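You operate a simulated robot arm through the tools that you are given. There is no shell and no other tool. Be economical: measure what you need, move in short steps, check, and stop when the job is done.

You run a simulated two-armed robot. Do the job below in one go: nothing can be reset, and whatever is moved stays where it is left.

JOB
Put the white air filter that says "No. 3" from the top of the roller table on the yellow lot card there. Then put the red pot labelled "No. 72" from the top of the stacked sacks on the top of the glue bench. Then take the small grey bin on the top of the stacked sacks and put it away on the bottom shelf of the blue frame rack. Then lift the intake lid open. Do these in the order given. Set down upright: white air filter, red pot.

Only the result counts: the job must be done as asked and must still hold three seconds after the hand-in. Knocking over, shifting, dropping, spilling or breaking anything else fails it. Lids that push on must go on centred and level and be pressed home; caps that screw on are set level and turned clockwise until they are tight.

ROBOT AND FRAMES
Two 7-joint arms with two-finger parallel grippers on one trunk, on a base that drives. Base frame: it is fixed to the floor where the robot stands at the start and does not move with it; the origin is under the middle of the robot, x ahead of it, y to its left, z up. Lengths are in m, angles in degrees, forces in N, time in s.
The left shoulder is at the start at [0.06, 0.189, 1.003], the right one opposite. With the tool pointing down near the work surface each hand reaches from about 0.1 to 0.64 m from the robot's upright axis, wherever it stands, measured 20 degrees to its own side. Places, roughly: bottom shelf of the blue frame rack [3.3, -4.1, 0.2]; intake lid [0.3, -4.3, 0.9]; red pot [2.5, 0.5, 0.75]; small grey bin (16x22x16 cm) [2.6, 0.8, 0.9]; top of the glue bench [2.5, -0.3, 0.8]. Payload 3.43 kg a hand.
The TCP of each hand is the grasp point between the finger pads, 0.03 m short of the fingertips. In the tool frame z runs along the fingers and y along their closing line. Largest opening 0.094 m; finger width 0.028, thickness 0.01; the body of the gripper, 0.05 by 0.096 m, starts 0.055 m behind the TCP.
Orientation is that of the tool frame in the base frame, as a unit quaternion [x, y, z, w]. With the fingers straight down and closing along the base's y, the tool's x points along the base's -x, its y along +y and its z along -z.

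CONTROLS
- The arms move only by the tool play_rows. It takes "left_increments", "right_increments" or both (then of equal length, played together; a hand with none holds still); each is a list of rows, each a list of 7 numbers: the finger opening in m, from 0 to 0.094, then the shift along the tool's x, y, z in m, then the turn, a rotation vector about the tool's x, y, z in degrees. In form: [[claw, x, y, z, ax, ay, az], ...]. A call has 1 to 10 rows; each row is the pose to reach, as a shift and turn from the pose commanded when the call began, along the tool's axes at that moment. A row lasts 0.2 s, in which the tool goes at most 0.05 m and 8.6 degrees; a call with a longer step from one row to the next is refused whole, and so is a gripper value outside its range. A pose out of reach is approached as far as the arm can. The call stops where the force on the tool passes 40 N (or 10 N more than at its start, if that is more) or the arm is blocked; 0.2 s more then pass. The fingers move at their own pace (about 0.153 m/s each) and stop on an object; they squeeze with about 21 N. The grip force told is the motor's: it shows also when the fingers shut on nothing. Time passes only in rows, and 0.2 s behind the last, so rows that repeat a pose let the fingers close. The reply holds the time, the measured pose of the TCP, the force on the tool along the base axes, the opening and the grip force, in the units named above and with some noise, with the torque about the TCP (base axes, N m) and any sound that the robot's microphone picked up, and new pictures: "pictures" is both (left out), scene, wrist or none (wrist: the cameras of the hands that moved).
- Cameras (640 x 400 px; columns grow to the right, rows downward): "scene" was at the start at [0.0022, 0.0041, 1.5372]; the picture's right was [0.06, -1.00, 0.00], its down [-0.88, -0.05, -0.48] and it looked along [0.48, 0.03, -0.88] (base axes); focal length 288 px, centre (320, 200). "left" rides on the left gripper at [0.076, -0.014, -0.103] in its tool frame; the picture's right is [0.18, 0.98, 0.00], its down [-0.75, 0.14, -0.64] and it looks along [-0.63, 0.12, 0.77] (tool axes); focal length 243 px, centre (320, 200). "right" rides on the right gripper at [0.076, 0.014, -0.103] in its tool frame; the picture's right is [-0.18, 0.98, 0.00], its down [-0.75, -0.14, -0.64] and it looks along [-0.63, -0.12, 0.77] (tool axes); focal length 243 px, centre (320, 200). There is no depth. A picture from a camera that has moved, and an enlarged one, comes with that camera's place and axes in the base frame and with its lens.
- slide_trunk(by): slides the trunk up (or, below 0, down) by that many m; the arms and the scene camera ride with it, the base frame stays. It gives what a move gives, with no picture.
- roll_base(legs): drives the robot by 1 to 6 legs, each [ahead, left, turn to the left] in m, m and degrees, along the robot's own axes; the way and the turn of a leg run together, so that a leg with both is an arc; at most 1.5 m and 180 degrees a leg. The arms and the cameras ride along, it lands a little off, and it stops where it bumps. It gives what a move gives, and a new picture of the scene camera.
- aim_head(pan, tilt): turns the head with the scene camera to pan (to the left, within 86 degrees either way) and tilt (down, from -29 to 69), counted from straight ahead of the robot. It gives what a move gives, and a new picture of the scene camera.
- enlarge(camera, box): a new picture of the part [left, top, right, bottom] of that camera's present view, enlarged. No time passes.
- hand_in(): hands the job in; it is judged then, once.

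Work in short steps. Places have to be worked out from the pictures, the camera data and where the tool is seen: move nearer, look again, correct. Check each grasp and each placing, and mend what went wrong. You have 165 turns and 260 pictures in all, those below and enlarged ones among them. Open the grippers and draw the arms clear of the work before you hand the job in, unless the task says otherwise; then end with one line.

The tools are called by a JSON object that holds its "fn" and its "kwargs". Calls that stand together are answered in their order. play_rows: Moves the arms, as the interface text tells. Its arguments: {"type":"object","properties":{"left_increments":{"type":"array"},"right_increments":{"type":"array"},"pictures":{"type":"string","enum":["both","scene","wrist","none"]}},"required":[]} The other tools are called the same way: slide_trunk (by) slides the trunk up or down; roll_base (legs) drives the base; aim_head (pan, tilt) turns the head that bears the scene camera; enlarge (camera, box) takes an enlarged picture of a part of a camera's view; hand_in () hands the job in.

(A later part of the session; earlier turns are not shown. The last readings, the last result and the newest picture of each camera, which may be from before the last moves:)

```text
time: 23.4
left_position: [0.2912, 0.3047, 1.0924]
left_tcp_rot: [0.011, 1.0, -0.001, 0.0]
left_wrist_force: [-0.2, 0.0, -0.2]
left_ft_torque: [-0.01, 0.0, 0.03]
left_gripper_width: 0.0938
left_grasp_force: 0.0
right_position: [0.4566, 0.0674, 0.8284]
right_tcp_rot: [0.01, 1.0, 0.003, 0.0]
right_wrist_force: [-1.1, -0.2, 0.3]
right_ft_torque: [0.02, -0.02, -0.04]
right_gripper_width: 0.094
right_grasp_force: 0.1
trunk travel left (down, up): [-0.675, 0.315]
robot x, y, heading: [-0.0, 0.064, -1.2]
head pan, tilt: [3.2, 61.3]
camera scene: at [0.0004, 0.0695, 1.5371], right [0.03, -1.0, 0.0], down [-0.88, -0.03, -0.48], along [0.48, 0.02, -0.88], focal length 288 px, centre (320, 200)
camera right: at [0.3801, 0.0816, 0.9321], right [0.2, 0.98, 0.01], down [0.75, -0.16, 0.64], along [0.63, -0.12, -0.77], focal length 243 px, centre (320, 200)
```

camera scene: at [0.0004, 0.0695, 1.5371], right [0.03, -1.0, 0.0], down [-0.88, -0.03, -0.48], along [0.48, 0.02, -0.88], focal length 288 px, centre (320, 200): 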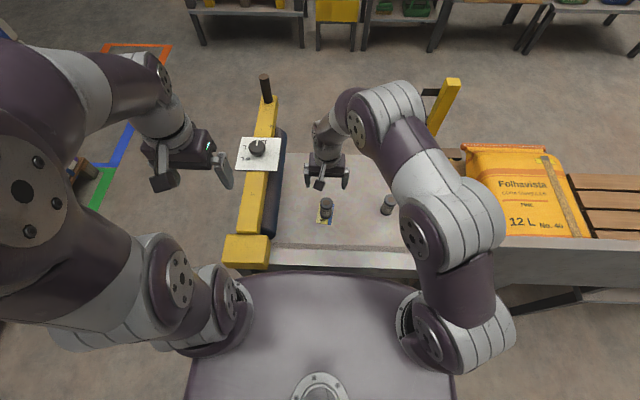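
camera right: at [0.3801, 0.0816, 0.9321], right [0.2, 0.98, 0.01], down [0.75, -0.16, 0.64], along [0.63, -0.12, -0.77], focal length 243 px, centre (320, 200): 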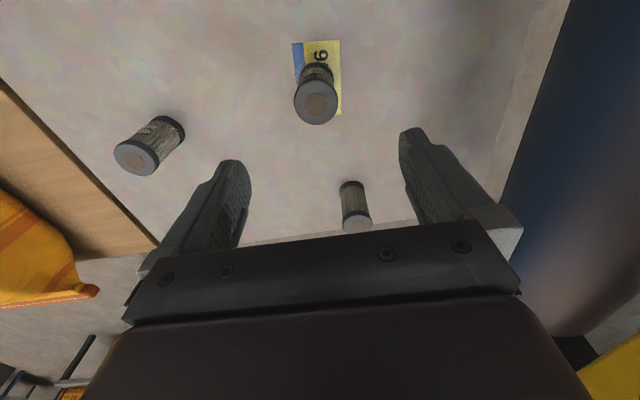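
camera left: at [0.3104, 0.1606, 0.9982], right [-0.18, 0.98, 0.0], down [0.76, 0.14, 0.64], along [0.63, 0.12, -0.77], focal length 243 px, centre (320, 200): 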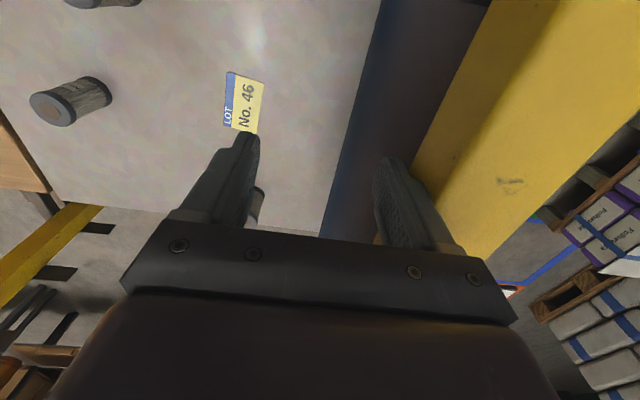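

The filter stands on the card. I raise and tuck the right hand, then look around with the head.

{"fn": "play_rows", "kwargs": {"right_increments": [[0.094, 0, 0, -0.04, 0, 0, 0], [0.094, 0, -0.02, -0.08, 0, 0, 0], [0.094, 0.02, -0.05, -0.11, 0, 0, 0], [0.094, 0.04, -0.09, -0.14, 0, 0, 0], [0.094, 0.06, -0.13, -0.17, 0, 0, 0], [0.094, 0.08, -0.17, -0.2, 0, 0, 0], [0.094, 0.11, -0.2, -0.22, 0, 0, 0], [0.094, 0.14, -0.22, -0.24, 0, 0, 0]], "pictures": "none"}}

{"fn": "aim_head", "kwargs": {"pan": 0, "tilt": 15}}

{"fn": "aim_head", "kwargs": {"pan": -70, "tilt": 20}}

{"fn": "aim_head", "kwargs": {"pan": 60, "tilt": 20}}

```text
refused: row 4 steps farther than a row can; nothing moved
```

```text
time: 24.5
left_position: [0.2915, 0.3042, 1.092]
left_tcp_rot: [0.012, 1.0, -0.001, -0.001]
left_wrist_force: [-0.7, -0.1, -0.5]
left_ft_torque: [0.02, 0.02, 0.0]
left_gripper_width: 0.0942
left_grasp_force: 0.1
right_position: [0.4579, 0.0684, 0.8278]
right_tcp_rot: [0.01, 1.0, 0.004, 0.001]
right_wrist_force: [-1.0, 0.8, -0.2]
right_ft_torque: [-0.02, -0.01, 0.02]
right_gripper_width: 0.094
right_grasp_force: 0.1
trunk travel left (down, up): [-0.675, 0.315]
robot x, y, heading: [-0.0028, 0.0671, -1.4]
head pan, tilt: [0.0, 15.0]
camera scene: at [0.0299, 0.0654, 1.6049], right [-0.02, -1.0, 0.0], down [-0.26, 0.01, -0.97], along [0.97, -0.02, -0.26], focal length 288 px, centre (320, 200)
```

scene: 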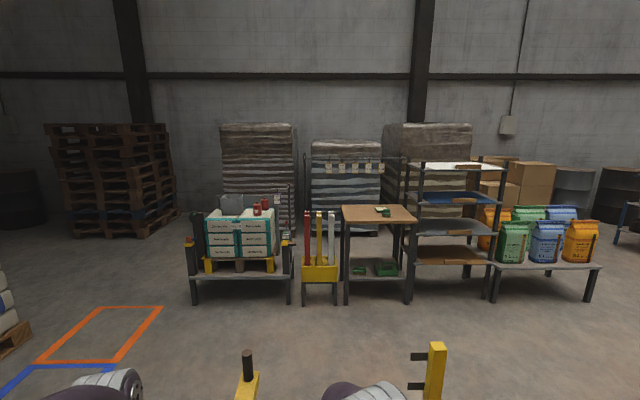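

```text
time: 25.9
left_position: [0.2921, 0.3046, 1.0924]
left_tcp_rot: [0.011, 1.0, -0.001, 0.001]
left_wrist_force: [0.6, 0.9, 0.1]
left_ft_torque: [-0.01, 0.0, -0.05]
left_gripper_width: 0.0941
left_grasp_force: 0.2
right_position: [0.4578, 0.067, 0.8279]
right_tcp_rot: [0.01, 1.0, 0.004, 0.0]
right_wrist_force: [0.6, -0.3, -0.1]
right_ft_torque: [0.02, 0.05, -0.01]
right_gripper_width: 0.0942
right_grasp_force: 0.0
trunk travel left (down, up): [-0.675, 0.315]
robot x, y, heading: [0.0005, 0.0653, -1.4]
head pan, tilt: [-70.0, 20.0]
camera scene: at [-0.0336, -0.0207, 1.5968], right [-0.95, -0.32, 0.0], down [-0.11, 0.32, -0.94], along [0.3, -0.89, -0.34], focal length 288 px, centre (320, 200)
```

scene: 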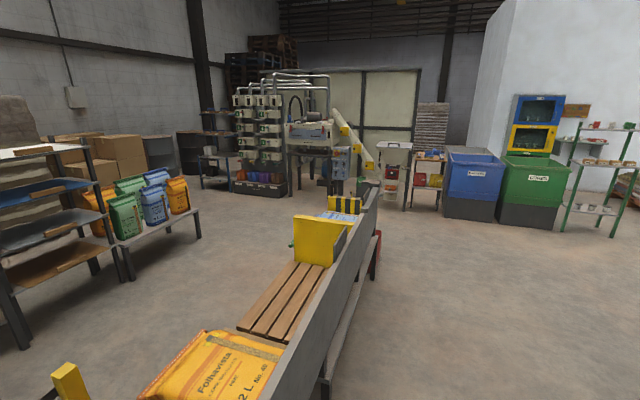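

```text
time: 28.0
left_position: [0.2932, 0.3045, 1.0919]
left_tcp_rot: [0.012, 1.0, 0.0, 0.0]
left_wrist_force: [0.1, 0.7, -0.2]
left_ft_torque: [0.02, 0.0, 0.01]
left_gripper_width: 0.0939
left_grasp_force: 0.0
right_position: [0.4568, 0.0671, 0.8277]
right_tcp_rot: [0.01, 1.0, 0.003, 0.0]
right_wrist_force: [-0.4, 0.3, -0.2]
right_ft_torque: [-0.01, 0.03, 0.0]
right_gripper_width: 0.0937
right_grasp_force: 0.0
trunk travel left (down, up): [-0.675, 0.315]
robot x, y, heading: [-0.0059, 0.0662, -0.9]
head pan, tilt: [60.0, 20.0]
camera scene: at [-0.0153, 0.147, 1.5968], right [0.85, -0.52, 0.0], down [-0.18, -0.29, -0.94], along [0.49, 0.8, -0.34], focal length 288 px, centre (320, 200)
```

scene: 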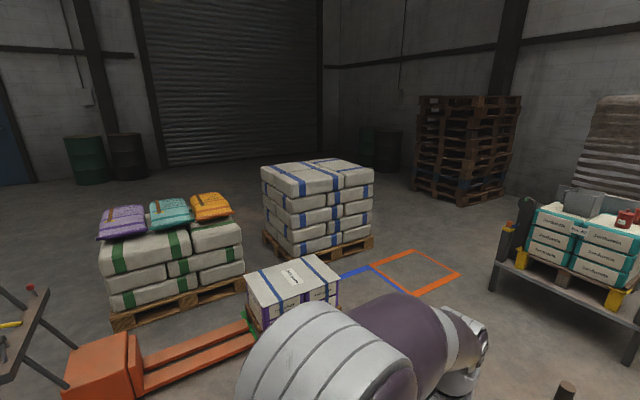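

The layout is clear: the sacks stand at x≈2.5, y 0.3–1.2, the glue bench at y≈-0.4, and the roller table's left end is at y≈0.35. I tuck the right hand in smaller steps.

{"fn": "play_rows", "kwargs": {"right_increments": [[0.094, 0, 0, -0.04, 0, 0, 0], [0.094, 0, -0.02, -0.08, 0, 0, 0], [0.094, 0.015, -0.05, -0.11, 0, 0, 0], [0.094, 0.03, -0.085, -0.14, 0, 0, 0], [0.094, 0.05, -0.12, -0.165, 0, 0, 0], [0.094, 0.07, -0.155, -0.19, 0, 0, 0], [0.094, 0.1, -0.185, -0.21, 0, 0, 0], [0.094, 0.13, -0.215, -0.23, 0, 0, 0]], "pictures": "none"}}

{"fn": "aim_head", "kwargs": {"pan": 75, "tilt": 55}}

```text
time: 29.8
left_position: [0.29, 0.3043, 1.0931]
left_tcp_rot: [0.011, 1.0, -0.001, 0.001]
left_wrist_force: [0.1, 0.0, -0.2]
left_ft_torque: [0.0, -0.02, 0.0]
left_gripper_width: 0.0942
left_grasp_force: 0.2
right_position: [0.3178, -0.1522, 1.057]
right_tcp_rot: [0.009, 1.0, 0.004, 0.001]
right_wrist_force: [-0.9, 0.5, -0.5]
right_ft_torque: [-0.02, -0.01, -0.03]
right_gripper_width: 0.0942
right_grasp_force: 0.0
trunk travel left (down, up): [-0.675, 0.315]
robot x, y, heading: [-0.0025, 0.0655, -1.2]
head pan, tilt: [60.0, 20.0]
```

```text
time: 30.8
left_position: [0.2916, 0.3051, 1.0915]
left_tcp_rot: [0.011, 1.0, -0.001, 0.0]
left_wrist_force: [0.1, -0.4, 1.2]
left_ft_torque: [0.01, 0.0, -0.02]
left_gripper_width: 0.0941
left_grasp_force: 0.0
right_position: [0.3199, -0.1509, 1.0583]
right_tcp_rot: [0.011, 1.0, 0.004, -0.001]
right_wrist_force: [-0.3, -0.2, -0.5]
right_ft_torque: [0.0, -0.01, -0.01]
right_gripper_width: 0.0939
right_grasp_force: 0.1
trunk travel left (down, up): [-0.675, 0.315]
robot x, y, heading: [-0.0046, 0.0679, -1.2]
head pan, tilt: [75.0, 55.0]
camera scene: at [-0.0437, 0.1365, 1.5448], right [0.96, -0.28, 0.0], down [-0.23, -0.79, -0.57], along [0.16, 0.55, -0.82], focal length 288 px, centre (320, 200)
```

scene: 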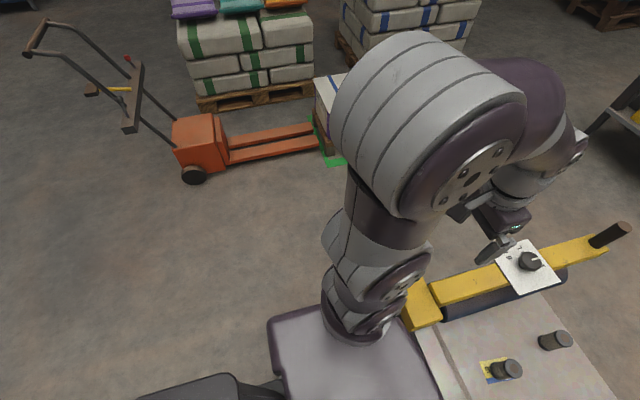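

There is a gap of about 1 m between the table's left end (y 0.35) and the pallet jack (y ≥ 1.4). I back out, strafe left 0.78 m, then drive ahead to about x 1.35.

{"fn": "roll_base", "kwargs": {"legs": [[-0.35, 0, 1.2], [0, 0.78, 0]]}}

{"fn": "aim_head", "kwargs": {"pan": 0, "tilt": 40}}

```text
time: 36.9
left_position: [-0.0555, 1.0895, 1.0922]
left_tcp_rot: [0.005, 1.0, 0.0, 0.0]
left_wrist_force: [0.4, -0.2, 0.6]
left_ft_torque: [0.02, -0.02, -0.04]
left_gripper_width: 0.0942
left_grasp_force: 0.0
right_position: [-0.0217, 0.6341, 1.0578]
right_tcp_rot: [0.005, 1.0, 0.004, 0.0]
right_wrist_force: [0.0, 0.2, -0.7]
right_ft_torque: [0.01, -0.02, -0.01]
right_gripper_width: 0.0943
right_grasp_force: 0.2
trunk travel left (down, up): [-0.675, 0.315]
robot x, y, heading: [-0.343, 0.848, -0.7]
head pan, tilt: [75.0, 55.0]
camera scene: at [-0.3888, 0.9181, 1.5447], right [0.96, -0.27, 0.0], down [-0.22, -0.79, -0.57], along [0.15, 0.55, -0.82], focal length 288 px, centre (320, 200)
```

scene: 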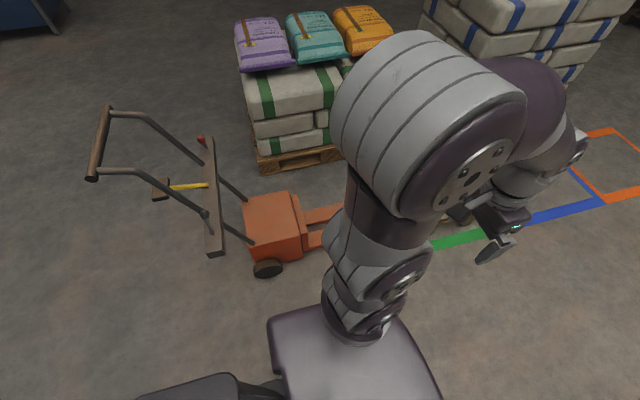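

```text
time: 38.3
left_position: [-0.0553, 1.0907, 1.0911]
left_tcp_rot: [0.005, 1.0, 0.0, 0.0]
left_wrist_force: [-0.4, 0.3, -0.1]
left_ft_torque: [-0.01, -0.01, 0.02]
left_gripper_width: 0.0937
left_grasp_force: 0.0
right_position: [-0.0218, 0.6333, 1.0571]
right_tcp_rot: [0.004, 1.0, 0.004, 0.0]
right_wrist_force: [0.4, -0.2, -0.9]
right_ft_torque: [-0.01, -0.02, -0.01]
right_gripper_width: 0.094
right_grasp_force: 0.2
trunk travel left (down, up): [-0.675, 0.315]
robot x, y, heading: [-0.3441, 0.846, -0.6]
head pan, tilt: [0.0, 40.0]
camera scene: at [-0.3232, 0.8476, 1.5654], right [-0.01, -1.0, 0.0], down [-0.64, 0.01, -0.77], along [0.77, -0.01, -0.64], focal length 288 px, centre (320, 200)
```

scene: 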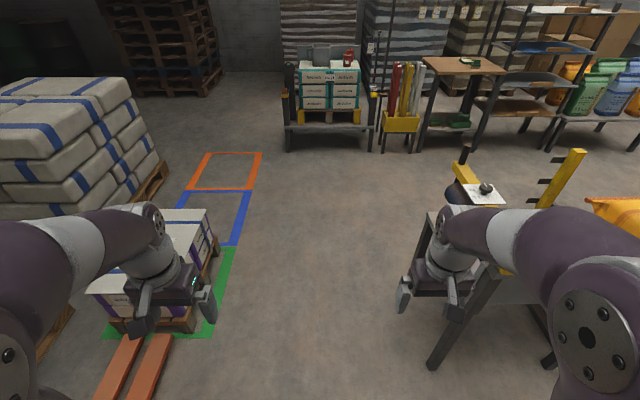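

The corridor is y 0.4–1.4 and I'm at 0.85, so I drive ahead 1.85 m to x≈1.5.

{"fn": "roll_base", "kwargs": {"legs": [[1.0, 0, 0.3], [0.85, 0, 0.3]]}}

```text
time: 47.6
left_position: [1.7881, 1.0728, 1.0924]
left_tcp_rot: [-0.002, 1.0, -0.001, 0.0]
left_wrist_force: [-1.0, 1.1, -0.5]
left_ft_torque: [-0.03, 0.0, 0.01]
left_gripper_width: 0.094
left_grasp_force: 0.2
right_position: [1.827, 0.6181, 1.0562]
right_tcp_rot: [-0.004, 1.0, 0.004, 0.0]
right_wrist_force: [-0.3, 0.6, 0.2]
right_ft_torque: [0.01, 0.02, -0.01]
right_gripper_width: 0.0939
right_grasp_force: 0.2
trunk travel left (down, up): [-0.675, 0.315]
robot x, y, heading: [1.5041, 0.8229, 0.3]
head pan, tilt: [0.0, 40.0]
camera scene: at [1.5232, 0.8266, 1.5654], right [0.0, -1.0, 0.0], down [-0.64, 0.0, -0.77], along [0.77, 0.0, -0.64], focal length 288 px, centre (320, 200)
```

scene: 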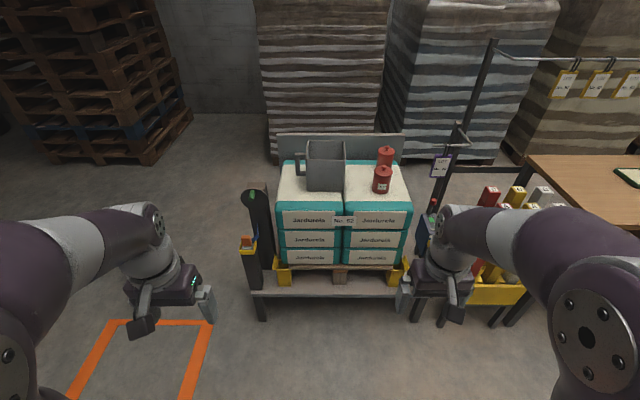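

Two red pots and the grey bin are visible on the sacks. I zoom in to read labels and shapes.

{"fn": "enlarge", "kwargs": {"camera": "scene", "box": [265, 120, 425, 220]}}

{"fn": "enlarge", "kwargs": {"camera": "scene", "box": [360, 135, 410, 205]}}

{"fn": "enlarge", "kwargs": {"camera": "scene", "box": [410, 110, 640, 340]}}

```text
4.00 times, centred on (345, 170) of scene
camera zoom: at [1.5232, 0.8266, 1.5654], right [0.0, -1.0, 0.0], down [-0.64, 0.0, -0.77], along [0.77, 0.0, -0.64], focal length 1150 px, centre (220, 320)
```

zoom: 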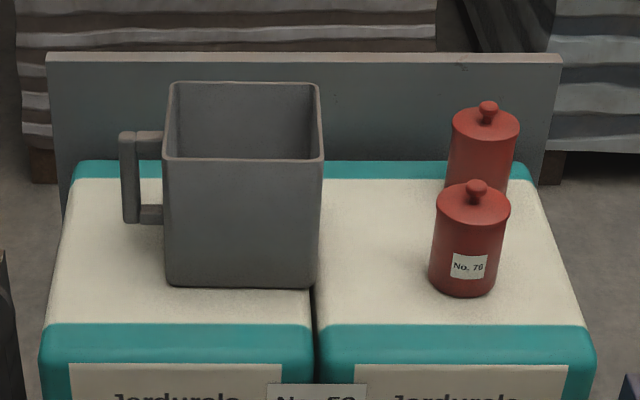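

```text
5.71 times, centred on (385, 170) of scene
camera zoom: at [1.5232, 0.8266, 1.5654], right [0.0, -1.0, 0.0], down [-0.64, 0.0, -0.77], along [0.77, 0.0, -0.64], focal length 1643 px, centre (-51, 371)
```

zoom: 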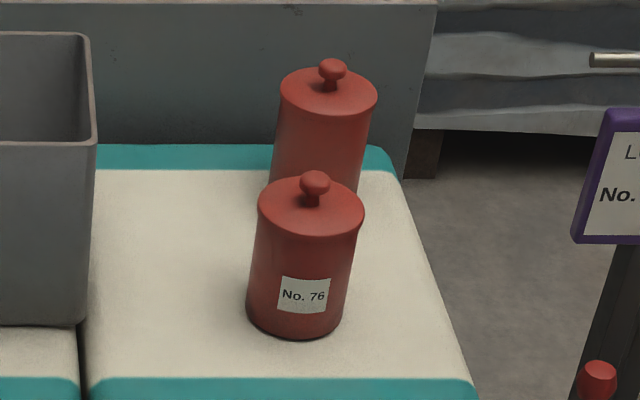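

```text
1.74 times, centred on (525, 225) of scene
camera zoom: at [1.5232, 0.8266, 1.5654], right [0.0, -1.0, 0.0], down [-0.64, 0.0, -0.77], along [0.77, 0.0, -0.64], focal length 500 px, centre (-36, 156)
```

zoom: 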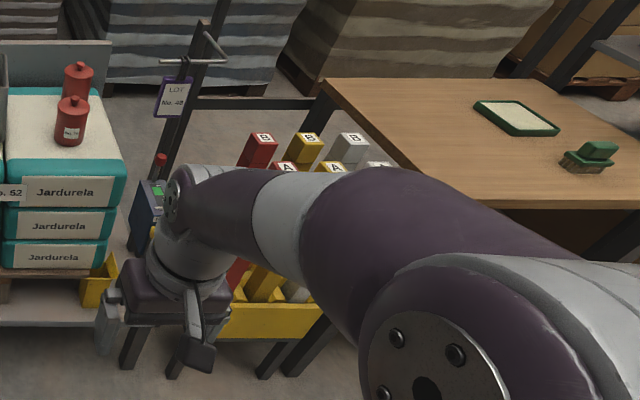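

The front pot is No. 76, so the rear one is probably No. 72. I drive closer to see better, keeping the arms tucked.

{"fn": "roll_base", "kwargs": {"legs": [[0.3, 0, 0]]}}

{"fn": "aim_head", "kwargs": {"pan": -15, "tilt": 45}}

```text
time: 49.7
left_position: [2.0915, 1.0739, 1.0912]
left_tcp_rot: [-0.003, 1.0, -0.001, -0.001]
left_wrist_force: [0.5, 0.6, -0.4]
left_ft_torque: [-0.01, 0.03, 0.0]
left_gripper_width: 0.094
left_grasp_force: 0.1
right_position: [2.1328, 0.6187, 1.0569]
right_tcp_rot: [-0.004, 1.0, 0.003, 0.0]
right_wrist_force: [-0.3, 1.0, -0.3]
right_ft_torque: [0.0, 0.01, 0.01]
right_gripper_width: 0.094
right_grasp_force: 0.1
trunk travel left (down, up): [-0.675, 0.315]
robot x, y, heading: [1.8075, 0.8257, 0.2]
head pan, tilt: [0.0, 40.0]
camera scene: at [1.8281, 0.828, 1.5654], right [0.01, -1.0, 0.0], down [-0.64, 0.0, -0.77], along [0.77, 0.0, -0.64], focal length 288 px, centre (320, 200)
```

scene: 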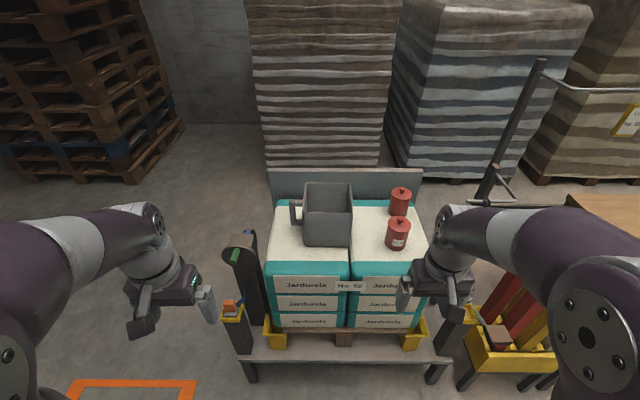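

```text
time: 50.5
left_position: [2.0914, 1.0739, 1.092]
left_tcp_rot: [-0.002, 1.0, -0.001, -0.001]
left_wrist_force: [0.0, 0.1, -0.3]
left_ft_torque: [-0.01, -0.03, -0.04]
left_gripper_width: 0.0939
left_grasp_force: 0.0
right_position: [2.1314, 0.6193, 1.0566]
right_tcp_rot: [-0.004, 1.0, 0.003, 0.0]
right_wrist_force: [0.3, -0.9, -0.3]
right_ft_torque: [0.01, -0.03, 0.04]
right_gripper_width: 0.0938
right_grasp_force: 0.0
trunk travel left (down, up): [-0.675, 0.315]
robot x, y, heading: [1.8027, 0.8273, 0.2]
head pan, tilt: [-15.0, 45.0]
camera scene: at [1.8212, 0.807, 1.5582], right [-0.25, -0.97, 0.0], down [-0.68, 0.18, -0.71], along [0.68, -0.18, -0.71], focal length 288 px, centre (320, 200)
```

scene: 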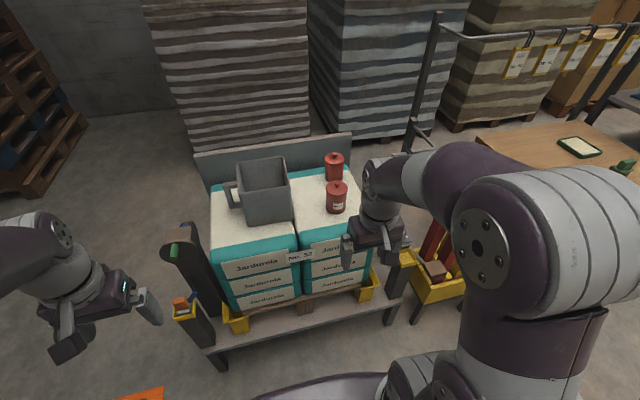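

The sack top is at about z 0.845, the front pot (No. 76) near (2.46, 0.58) and the rear pot near (2.65, 0.53). I raise the trunk for clearance and drive up to the sack table.

{"fn": "slide_trunk", "kwargs": {"by": 0.2}}

{"fn": "roll_base", "kwargs": {"legs": [[0, -0.06, 0], [0.24, 0, 0]]}}

{"fn": "enlarge", "kwargs": {"camera": "right", "box": [0, 0, 640, 400]}}

```text
time: 52.6
left_position: [2.0916, 1.0741, 1.2916]
left_tcp_rot: [-0.003, 1.0, -0.001, 0.0]
left_wrist_force: [-0.2, -0.4, -1.2]
left_ft_torque: [0.02, 0.0, 0.01]
left_gripper_width: 0.0941
left_grasp_force: 0.1
right_position: [2.1327, 0.6187, 1.256]
right_tcp_rot: [-0.003, 1.0, 0.004, 0.0]
right_wrist_force: [0.2, 0.8, -0.3]
right_ft_torque: [0.02, -0.01, 0.03]
right_gripper_width: 0.0941
right_grasp_force: 0.0
trunk travel left (down, up): [-0.875, 0.115]
robot x, y, heading: [1.8059, 0.8269, 0.6]
head pan, tilt: [-15.0, 45.0]
```

```text
time: 55.0
left_position: [2.3262, 1.0147, 1.292]
left_tcp_rot: [-0.003, 1.0, 0.0, 0.0]
left_wrist_force: [0.2, 0.1, 0.2]
left_ft_torque: [0.0, -0.01, -0.02]
left_gripper_width: 0.0941
left_grasp_force: 0.0
right_position: [2.367, 0.5596, 1.2573]
right_tcp_rot: [-0.004, 1.0, 0.004, 0.001]
right_wrist_force: [0.3, -0.3, 0.0]
right_ft_torque: [-0.02, -0.01, -0.03]
right_gripper_width: 0.0941
right_grasp_force: 0.1
trunk travel left (down, up): [-0.875, 0.115]
robot x, y, heading: [2.042, 0.7691, 0.3]
head pan, tilt: [-15.0, 45.0]
camera scene: at [2.0556, 0.7468, 1.7582], right [-0.25, -0.97, 0.0], down [-0.68, 0.18, -0.71], along [0.68, -0.18, -0.71], focal length 288 px, centre (320, 200)
```

scene: 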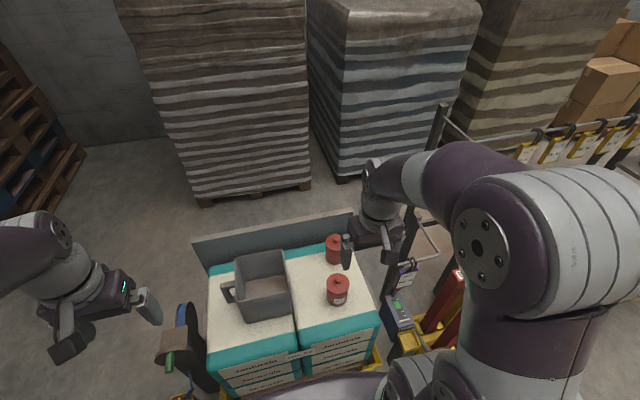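

```text
1.00 times, centred on (320, 200) of right
camera zoom: at [2.2898, 0.5722, 1.3607], right [0.18, 0.98, 0.01], down [0.75, -0.14, 0.64], along [0.63, -0.11, -0.77], focal length 243 px, centre (320, 200)
```

zoom: 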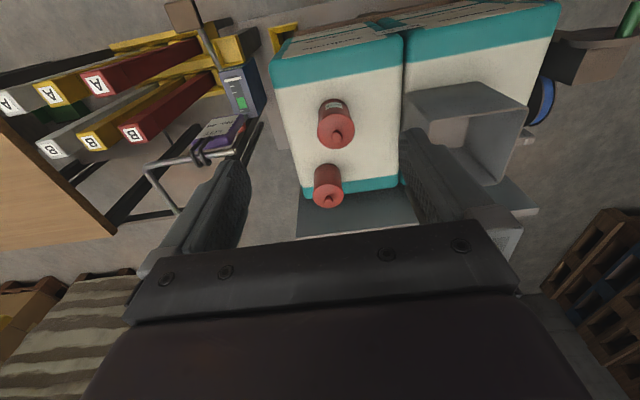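

I zoom on the pots from the wrist and the scene camera.

{"fn": "enlarge", "kwargs": {"camera": "right", "box": [290, 80, 390, 220]}}

{"fn": "enlarge", "kwargs": {"camera": "scene", "box": [300, 220, 380, 320]}}

```text
2.86 times, centred on (340, 150) of right
camera zoom: at [2.2898, 0.5722, 1.3607], right [0.18, 0.98, 0.01], down [0.75, -0.14, 0.64], along [0.63, -0.11, -0.77], focal length 693 px, centre (263, 343)
```

zoom: 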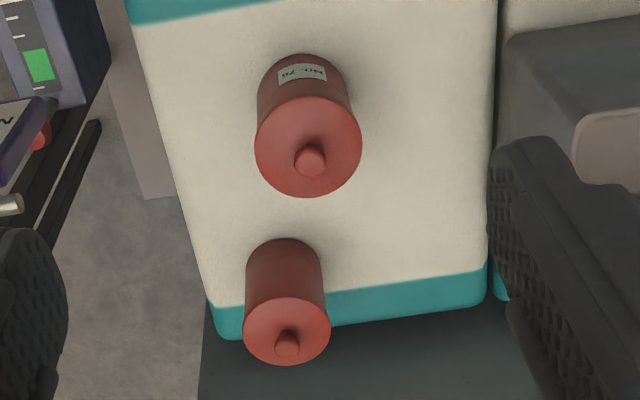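

```text
4.00 times, centred on (340, 270) of scene
camera zoom: at [2.0556, 0.7468, 1.7582], right [-0.25, -0.97, 0.0], down [-0.68, 0.18, -0.71], along [0.68, -0.18, -0.71], focal length 1150 px, centre (240, -80)
```

zoom: 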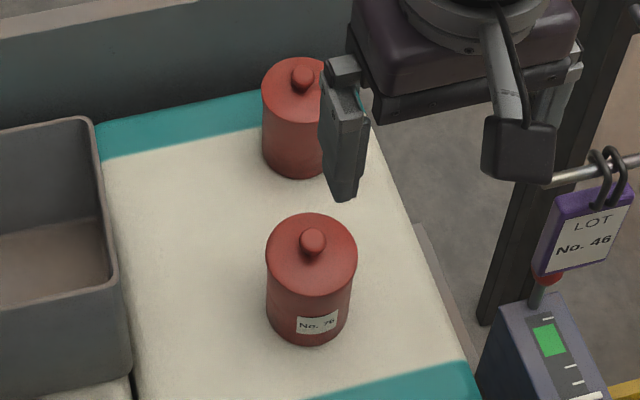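

I check the front label once more at high zoom.

{"fn": "enlarge", "kwargs": {"camera": "scene", "box": [328, 290, 348, 308]}}

{"fn": "enlarge", "kwargs": {"camera": "scene", "box": [318, 232, 342, 268]}}

```text
16.00 times, centred on (338, 299) of scene
camera zoom: at [2.0556, 0.7468, 1.7582], right [-0.25, -0.97, 0.0], down [-0.68, 0.18, -0.71], along [0.68, -0.18, -0.71], focal length 4599 px, centre (32, -1384)
```

zoom: 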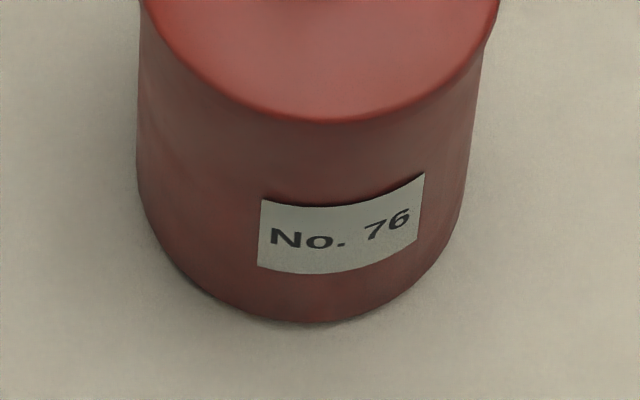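

```text
11.11 times, centred on (330, 250) of scene
camera zoom: at [2.0556, 0.7468, 1.7582], right [-0.25, -0.97, 0.0], down [-0.68, 0.18, -0.71], along [0.68, -0.18, -0.71], focal length 3194 px, centre (209, -356)
```

zoom: 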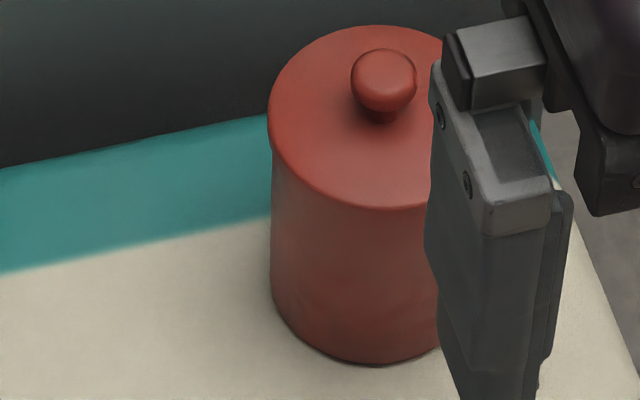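

Front is No. 76 for certain, so the rear pot is the target, centred near (2.634, 0.536). I move the right hand over it at height and then partly down.

{"fn": "play_rows", "kwargs": {"right_increments": [[0.094, -0.045, -0.004, 0, 0, 0, 0], [0.094, -0.09, -0.008, 0, 0, 0, 0], [0.094, -0.135, -0.012, 0.02, 0, 0, 0], [0.094, -0.18, -0.016, 0.04, 0, 0, 0], [0.094, -0.225, -0.02, 0.06, 0, 0, 0], [0.094, -0.267, -0.024, 0.08, 0, 0, 0], [0.094, -0.267, -0.024, 0.12, 0, 0, 0], [0.094, -0.267, -0.024, 0.16, 0, 0, 0], [0.094, -0.267, -0.024, 0.2, 0, 0, 0], [0.094, -0.267, -0.024, 0.22, 0, 0, 0]]}}

```text
time: 57.2
left_position: [2.3287, 1.0153, 1.2924]
left_tcp_rot: [-0.002, 1.0, -0.001, -0.001]
left_wrist_force: [-0.4, 0.1, 0.1]
left_ft_torque: [0.01, 0.01, 0.01]
left_gripper_width: 0.0941
left_grasp_force: 0.0
right_position: [2.6356, 0.5395, 1.0374]
right_tcp_rot: [-0.004, 1.0, 0.004, 0.0]
right_wrist_force: [-0.3, -0.9, -0.3]
right_ft_torque: [-0.04, 0.02, 0.04]
right_gripper_width: 0.0941
right_grasp_force: 0.0
right hand out of reach, approached as far as the arm can: row 5, 6, 7
trunk travel left (down, up): [-0.875, 0.115]
robot x, y, heading: [2.0395, 0.7686, 0.1]
head pan, tilt: [-15.0, 45.0]
camera scene: at [2.0587, 0.7477, 1.7582], right [-0.25, -0.97, 0.0], down [-0.68, 0.18, -0.71], along [0.68, -0.18, -0.71], focal length 288 px, centre (320, 200)
camera right: at [2.5583, 0.5525, 1.1422], right [0.18, 0.98, 0.01], down [0.75, -0.14, 0.64], along [0.63, -0.11, -0.77], focal length 243 px, centre (320, 200)
```

scene: 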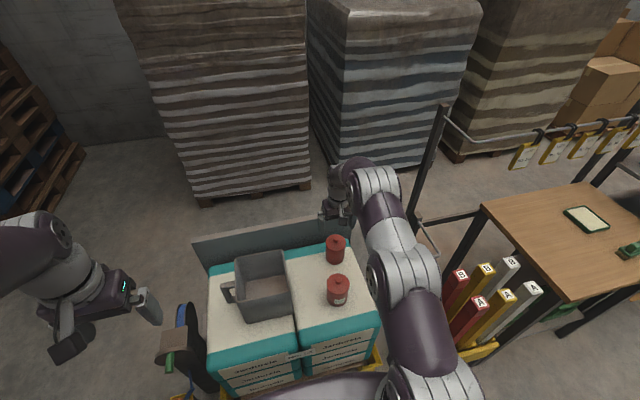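
right: 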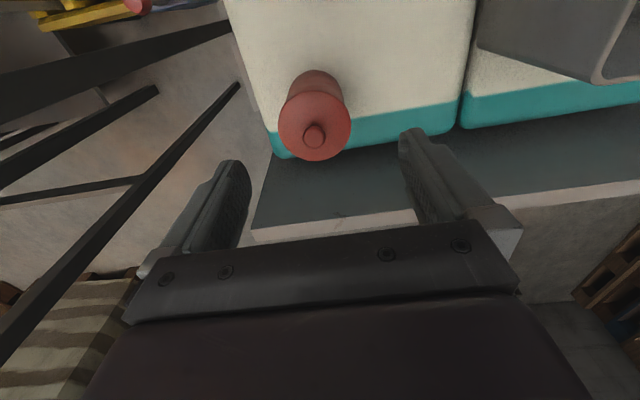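

The knob top triangulates to about (2.64, 0.534, 0.945). I correct slightly and descend stepwise to TCP z≈0.90.

{"fn": "play_rows", "kwargs": {"right_increments": [[0.094, -0.004, -0.005, 0.04, 0, 0, 0], [0.094, -0.004, -0.005, 0.08, 0, 0, 0], [0.094, -0.004, -0.005, 0.11, 0, 0, 0], [0.094, -0.004, -0.005, 0.125, 0, 0, 0], [0.094, -0.004, -0.005, 0.136, 0, 0, 0]]}}

```text
time: 58.4
left_position: [2.3283, 1.0162, 1.2901]
left_tcp_rot: [-0.003, 1.0, -0.001, -0.001]
left_wrist_force: [0.0, -1.0, -0.8]
left_ft_torque: [0.01, -0.01, -0.03]
left_gripper_width: 0.0942
left_grasp_force: 0.0
right_position: [2.6407, 0.5341, 0.9014]
right_tcp_rot: [-0.004, 1.0, 0.003, 0.0]
right_wrist_force: [-0.3, 0.8, 0.2]
right_ft_torque: [0.03, -0.02, -0.03]
right_gripper_width: 0.094
right_grasp_force: 0.1
trunk travel left (down, up): [-0.875, 0.115]
robot x, y, heading: [2.0417, 0.7672, 0.2]
head pan, tilt: [-15.0, 45.0]
camera scene: at [2.0582, 0.7477, 1.7582], right [-0.25, -0.97, 0.0], down [-0.68, 0.18, -0.71], along [0.68, -0.18, -0.71], focal length 288 px, centre (320, 200)
camera right: at [2.5624, 0.5476, 1.0056], right [0.18, 0.98, 0.01], down [0.75, -0.14, 0.64], along [0.63, -0.11, -0.77], focal length 243 px, centre (320, 200)
```

scene: 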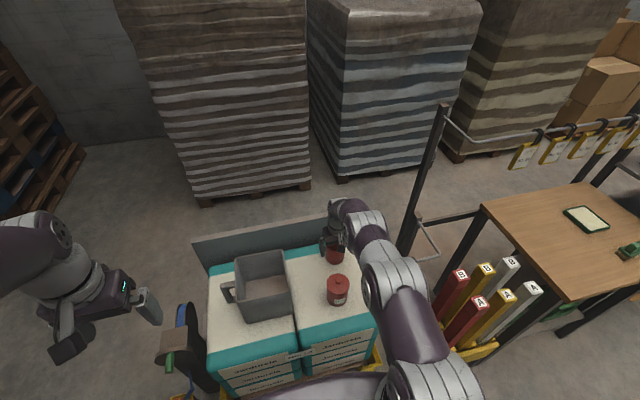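
right: 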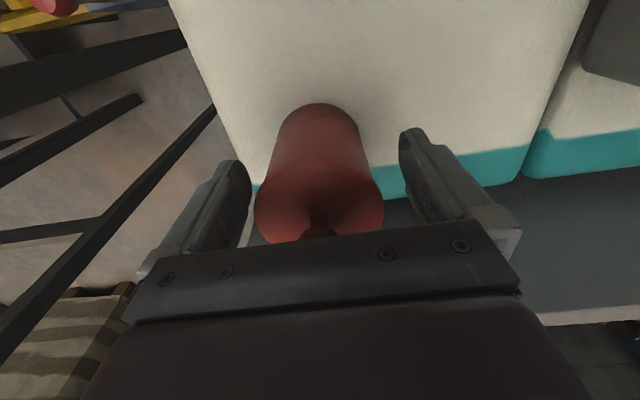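

The pot sits between the fingers. I go 8 mm lower and close, then lift 3 cm to see that the whole pot comes.

{"fn": "play_rows", "kwargs": {"right_increments": [[0.094, -0.003, 0, 0.008, 0, 0, 0], [0.04, -0.003, 0, 0.008, 0, 0, 0], [0.04, -0.003, 0, 0.008, 0, 0, 0], [0.04, -0.003, 0, 0.008, 0, 0, 0], [0.04, -0.003, 0, -0.02, 0, 0, 0], [0.04, -0.003, 0, -0.03, 0, 0, 0]]}}

```text
time: 59.8
left_position: [2.3281, 1.0161, 1.292]
left_tcp_rot: [-0.003, 1.0, 0.0, 0.0]
left_wrist_force: [0.4, -0.1, 0.1]
left_ft_torque: [-0.02, 0.01, 0.0]
left_gripper_width: 0.0941
left_grasp_force: 0.1
right_position: [2.643, 0.5357, 0.9315]
right_tcp_rot: [-0.004, 1.0, 0.004, 0.0]
right_wrist_force: [0.2, 0.1, -0.4]
right_ft_torque: [-0.02, -0.02, -0.01]
right_gripper_width: 0.0756
right_grasp_force: 21.3
trunk travel left (down, up): [-0.875, 0.115]
robot x, y, heading: [2.0423, 0.7656, 0.3]
head pan, tilt: [-15.0, 45.0]
camera scene: at [2.0576, 0.7479, 1.7581], right [-0.25, -0.97, 0.0], down [-0.68, 0.18, -0.71], along [0.68, -0.18, -0.71], focal length 288 px, centre (320, 200)
camera right: at [2.5657, 0.5477, 1.0341], right [0.18, 0.98, 0.01], down [0.75, -0.14, 0.64], along [0.63, -0.11, -0.77], focal length 243 px, centre (320, 200)
```

scene: 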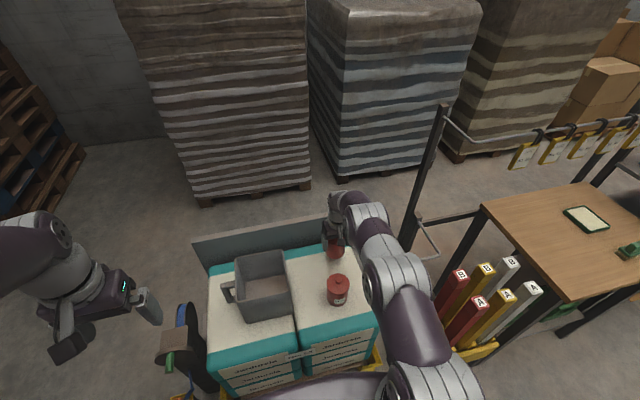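
right: 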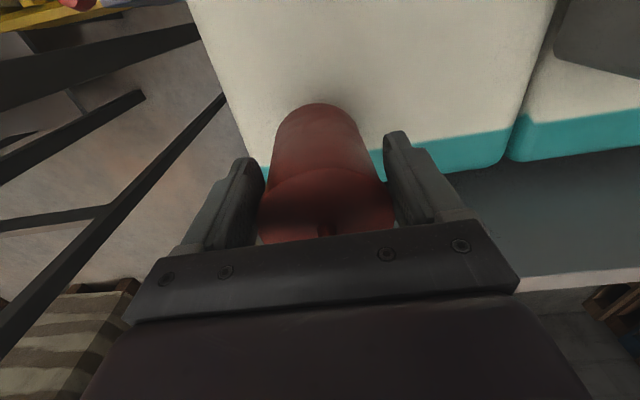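

The whole pot lifted, with a 0.0756 m grip. I raise it well above the front pot and draw it back.

{"fn": "play_rows", "kwargs": {"right_increments": [[0.04, 0, 0, -0.045, 0, 0, 0], [0.04, 0, 0, -0.09, 0, 0, 0], [0.04, 0, 0, -0.135, 0, 0, 0], [0.04, 0, 0, -0.18, 0, 0, 0], [0.04, 0.045, 0, -0.2, 0, 0, 0], [0.04, 0.09, 0, -0.22, 0, 0, 0], [0.04, 0.135, 0, -0.24, 0, 0, 0], [0.04, 0.18, 0, -0.25, 0, 0, 0], [0.04, 0.225, 0, -0.26, 0, 0, 0], [0.04, 0.27, 0, -0.26, 0, 0, 0]]}}

```text
time: 62.0
left_position: [2.3256, 1.0154, 1.2924]
left_tcp_rot: [-0.002, 1.0, 0.0, 0.001]
left_wrist_force: [0.1, -0.5, 0.4]
left_ft_torque: [-0.03, -0.01, -0.02]
left_gripper_width: 0.0941
left_grasp_force: 0.0
right_position: [2.3671, 0.5294, 1.1904]
right_tcp_rot: [-0.004, 1.0, 0.004, 0.001]
right_wrist_force: [-0.1, -0.4, -0.6]
right_ft_torque: [-0.04, -0.02, 0.0]
right_gripper_width: 0.0754
right_grasp_force: 20.8
right hand out of reach, approached as far as the arm can: row 4
trunk travel left (down, up): [-0.875, 0.115]
robot x, y, heading: [2.0398, 0.7714, 0.6]
head pan, tilt: [-15.0, 45.0]
camera scene: at [2.0549, 0.748, 1.7582], right [-0.25, -0.97, 0.0], down [-0.68, 0.18, -0.71], along [0.69, -0.18, -0.71], focal length 288 px, centre (320, 200)
camera right: at [2.2911, 0.543, 1.2938], right [0.18, 0.98, 0.01], down [0.75, -0.14, 0.64], along [0.63, -0.11, -0.77], focal length 243 px, centre (320, 200)
```

scene: 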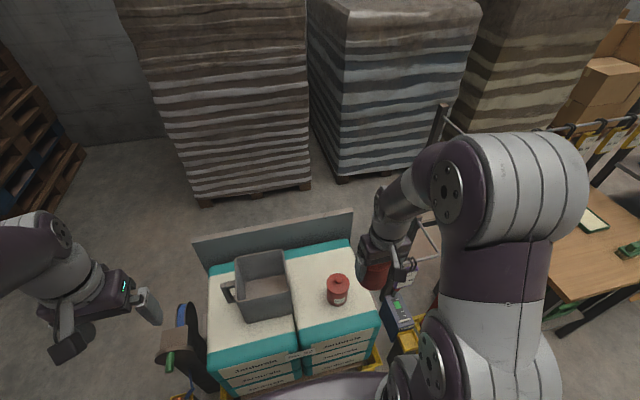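
right: 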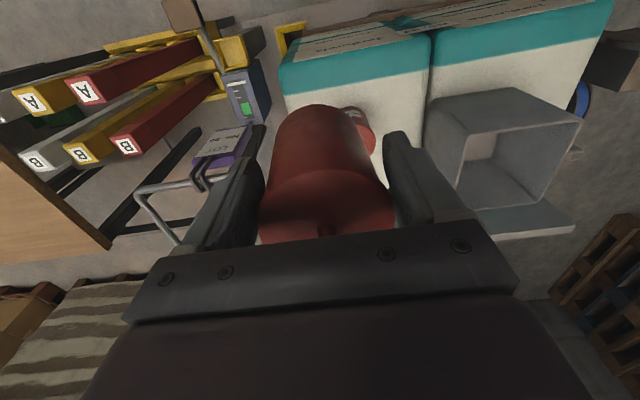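

Held firmly. I back up 0.25 m, strafe right to y≈-0.2 in front of the glue bench, and look.

{"fn": "roll_base", "kwargs": {"legs": [[-0.25, 0, 0], [0, -0.97, -0.6]]}}

{"fn": "aim_head", "kwargs": {"pan": 0, "tilt": 48}}

```text
time: 68.4
left_position: [2.0736, 0.0466, 1.2918]
left_tcp_rot: [0.007, 1.0, -0.001, -0.001]
left_wrist_force: [1.2, 0.4, 0.7]
left_ft_torque: [-0.01, -0.02, 0.01]
left_gripper_width: 0.0941
left_grasp_force: 0.0
right_position: [2.1069, -0.439, 1.1896]
right_tcp_rot: [0.006, 1.0, 0.003, 0.0]
right_wrist_force: [0.1, -0.1, -0.6]
right_ft_torque: [0.0, 0.0, -0.02]
right_gripper_width: 0.0752
right_grasp_force: 20.9
trunk travel left (down, up): [-0.875, 0.115]
robot x, y, heading: [1.7805, -0.1969, -0.9]
head pan, tilt: [-15.0, 45.0]
camera scene: at [1.7985, -0.2153, 1.7582], right [-0.27, -0.96, 0.0], down [-0.68, 0.19, -0.71], along [0.68, -0.19, -0.71], focal length 288 px, centre (320, 200)
```

scene: 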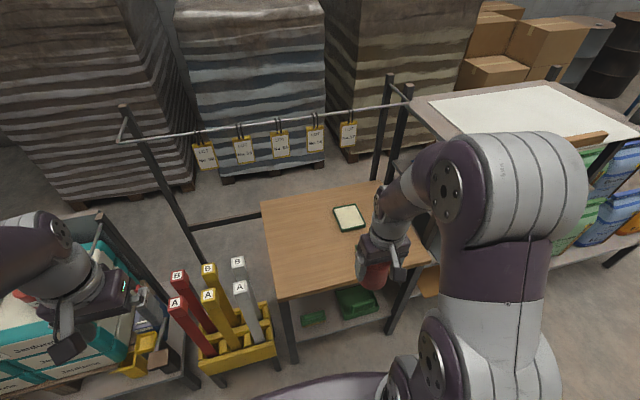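

```text
time: 69.2
left_position: [2.0734, 0.0459, 1.2928]
left_tcp_rot: [0.007, 1.0, 0.0, -0.001]
left_wrist_force: [-0.9, -0.9, -0.1]
left_ft_torque: [0.01, -0.01, 0.02]
left_gripper_width: 0.0941
left_grasp_force: 0.1
right_position: [2.1063, -0.4398, 1.1891]
right_tcp_rot: [0.006, 1.0, 0.003, 0.0]
right_wrist_force: [0.8, 0.7, -0.4]
right_ft_torque: [0.01, 0.02, 0.01]
right_gripper_width: 0.0747
right_grasp_force: 20.4
trunk travel left (down, up): [-0.875, 0.115]
robot x, y, heading: [1.7861, -0.1979, -0.7]
head pan, tilt: [0.0, 48.0]
camera scene: at [1.7991, -0.1955, 1.754], right [-0.01, -1.0, 0.0], down [-0.74, 0.01, -0.67], along [0.67, -0.01, -0.74], focal length 288 px, centre (320, 200)
```

scene: 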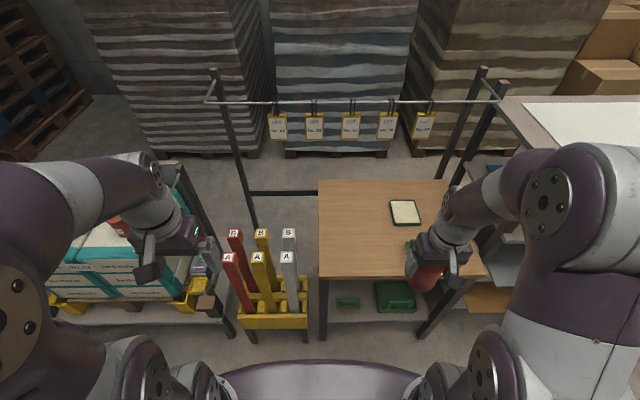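

The bench top spans x 2.30–2.79, y -0.2 to -0.78, with tools near y -0.55; (2.46, -0.36) is free. I drive ahead 0.2 m and bring the pot above that spot.

{"fn": "roll_base", "kwargs": {"legs": [[0.2, 0, 0.7]]}}

{"fn": "play_rows", "kwargs": {"right_increments": [[0.04, -0.035, 0.02, 0, 0, 0, 0], [0.04, -0.07, 0.04, 0.02, 0, 0, 0], [0.04, -0.105, 0.06, 0.06, 0, 0, 0], [0.04, -0.15, 0.08, 0.08, 0, 0, 0], [0.04, -0.15, 0.08, 0.12, 0, 0, 0], [0.04, -0.15, 0.08, 0.16, 0, 0, 0], [0.04, -0.15, 0.08, 0.2, 0, 0, 0], [0.04, -0.15, 0.08, 0.24, 0, 0, 0]]}}

```text
time: 70.8
left_position: [2.2689, 0.0488, 1.2921]
left_tcp_rot: [0.002, 1.0, 0.0, 0.001]
left_wrist_force: [0.0, -0.2, -0.3]
left_ft_torque: [0.0, 0.01, 0.01]
left_gripper_width: 0.0941
left_grasp_force: 0.0
right_position: [2.3094, -0.4379, 1.1908]
right_tcp_rot: [0.001, 1.0, 0.003, 0.002]
right_wrist_force: [-0.2, 0.6, -1.7]
right_ft_torque: [-0.01, -0.01, -0.01]
right_gripper_width: 0.0748
right_grasp_force: 21.4
trunk travel left (down, up): [-0.875, 0.115]
robot x, y, heading: [1.9861, -0.1947, -0.1]
head pan, tilt: [0.0, 48.0]
camera scene: at [1.9961, -0.1963, 1.754], right [0.0, -1.0, 0.0], down [-0.74, 0.0, -0.67], along [0.67, 0.0, -0.74], focal length 288 px, centre (320, 200)
```

scene: 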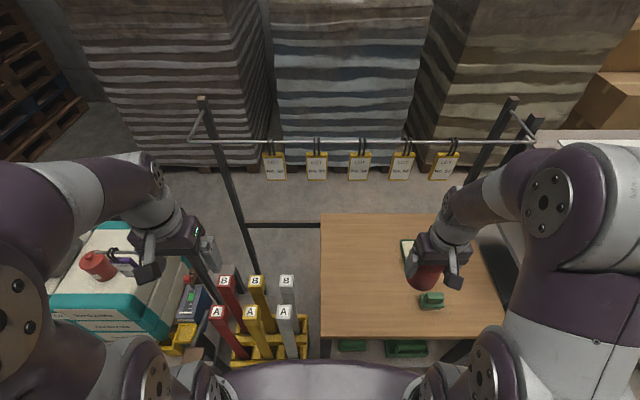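

```text
refused: row 3 steps farther than a row can; nothing moved
```

A row was too long; I replay it with shorter steps.

{"fn": "play_rows", "kwargs": {"right_increments": [[0.04, -0.037, 0.02, 0, 0, 0, 0], [0.04, -0.075, 0.04, 0.01, 0, 0, 0], [0.04, -0.112, 0.06, 0.03, 0, 0, 0], [0.04, -0.15, 0.08, 0.05, 0, 0, 0], [0.04, -0.15, 0.08, 0.095, 0, 0, 0], [0.04, -0.15, 0.08, 0.14, 0, 0, 0], [0.04, -0.15, 0.08, 0.18, 0, 0, 0], [0.04, -0.15, 0.08, 0.22, 0, 0, 0], [0.04, -0.15, 0.08, 0.25, 0, 0, 0]]}}

```text
time: 72.8
left_position: [2.2723, 0.0467, 1.2922]
left_tcp_rot: [0.001, 1.0, -0.001, -0.001]
left_wrist_force: [0.3, 0.2, 0.1]
left_ft_torque: [0.0, 0.06, -0.02]
left_gripper_width: 0.0941
left_grasp_force: 0.0
right_position: [2.4627, -0.3546, 0.9405]
right_tcp_rot: [0.0, 1.0, 0.003, 0.0]
right_wrist_force: [1.0, -0.1, -1.7]
right_ft_torque: [-0.01, 0.04, -0.02]
right_gripper_width: 0.0747
right_grasp_force: 20.6
trunk travel left (down, up): [-0.875, 0.115]
robot x, y, heading: [1.9807, -0.1973, 0.1]
head pan, tilt: [0.0, 48.0]
camera scene: at [2.0005, -0.1965, 1.754], right [0.0, -1.0, 0.0], down [-0.74, 0.0, -0.67], along [0.67, 0.0, -0.74], focal length 288 px, centre (320, 200)
camera right: at [2.3853, -0.3421, 1.0439], right [0.18, 0.98, 0.01], down [0.75, -0.15, 0.64], along [0.63, -0.11, -0.77], focal length 243 px, centre (320, 200)
```

scene: 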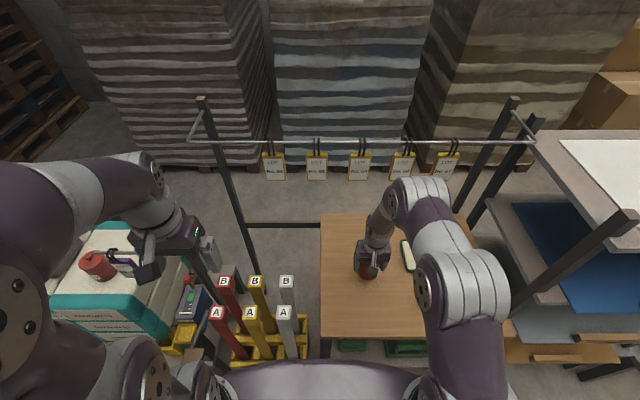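
right: 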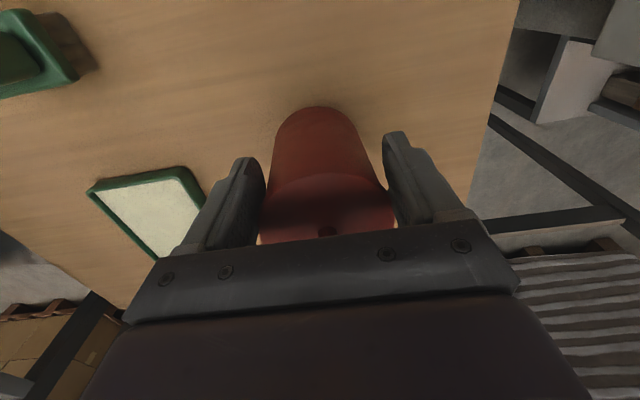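

I lower in small steps and watch the force for contact.

{"fn": "play_rows", "kwargs": {"right_increments": [[0.04, 0, 0, 0.006, 0, 0, 0], [0.04, 0, 0, 0.012, 0, 0, 0], [0.04, 0, 0, 0.018, 0, 0, 0], [0.04, 0, 0, 0.024, 0, 0, 0]], "pictures": "wrist"}}

```text
time: 73.8
left_position: [2.2709, 0.0469, 1.2925]
left_tcp_rot: [0.002, 1.0, -0.001, -0.001]
left_wrist_force: [-0.3, 0.0, 0.7]
left_ft_torque: [0.0, 0.03, 0.03]
left_gripper_width: 0.0937
left_grasp_force: 0.1
right_position: [2.4602, -0.355, 0.9168]
right_tcp_rot: [0.0, 1.0, 0.004, 0.0]
right_wrist_force: [0.5, 0.0, 0.8]
right_ft_torque: [0.01, 0.01, 0.0]
right_gripper_width: 0.0749
right_grasp_force: 21.4
trunk travel left (down, up): [-0.875, 0.115]
robot x, y, heading: [1.9853, -0.1955, 0.2]
head pan, tilt: [0.0, 48.0]
camera right: at [2.3833, -0.3422, 1.0203], right [0.18, 0.98, 0.01], down [0.75, -0.15, 0.64], along [0.63, -0.11, -0.77], focal length 243 px, centre (320, 200)
```

right: 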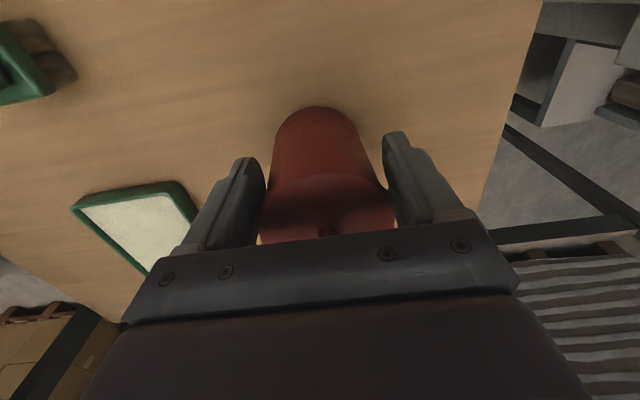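

No contact yet; continuing down.

{"fn": "play_rows", "kwargs": {"right_increments": [[0.04, 0, 0, 0.005, 0, 0, 0], [0.04, 0, 0, 0.01, 0, 0, 0], [0.04, 0, 0, 0.015, 0, 0, 0], [0.04, 0, 0, 0.02, 0, 0, 0]], "pictures": "none"}}

```text
time: 74.8
left_position: [2.2688, 0.0484, 1.2937]
left_tcp_rot: [0.002, 1.0, -0.001, 0.001]
left_wrist_force: [-0.2, -0.3, 0.2]
left_ft_torque: [-0.02, 0.01, 0.04]
left_gripper_width: 0.094
left_grasp_force: 0.0
right_position: [2.4591, -0.3556, 0.8992]
right_tcp_rot: [0.0, 1.0, 0.004, 0.0]
right_wrist_force: [-4.1, -7.7, 25.3]
right_ft_torque: [-0.05, -0.38, -0.1]
right_gripper_width: 0.0736
right_grasp_force: 21.1
trunk travel left (down, up): [-0.875, 0.115]
robot x, y, heading: [1.986, -0.199, -0.2]
head pan, tilt: [0.0, 48.0]
```

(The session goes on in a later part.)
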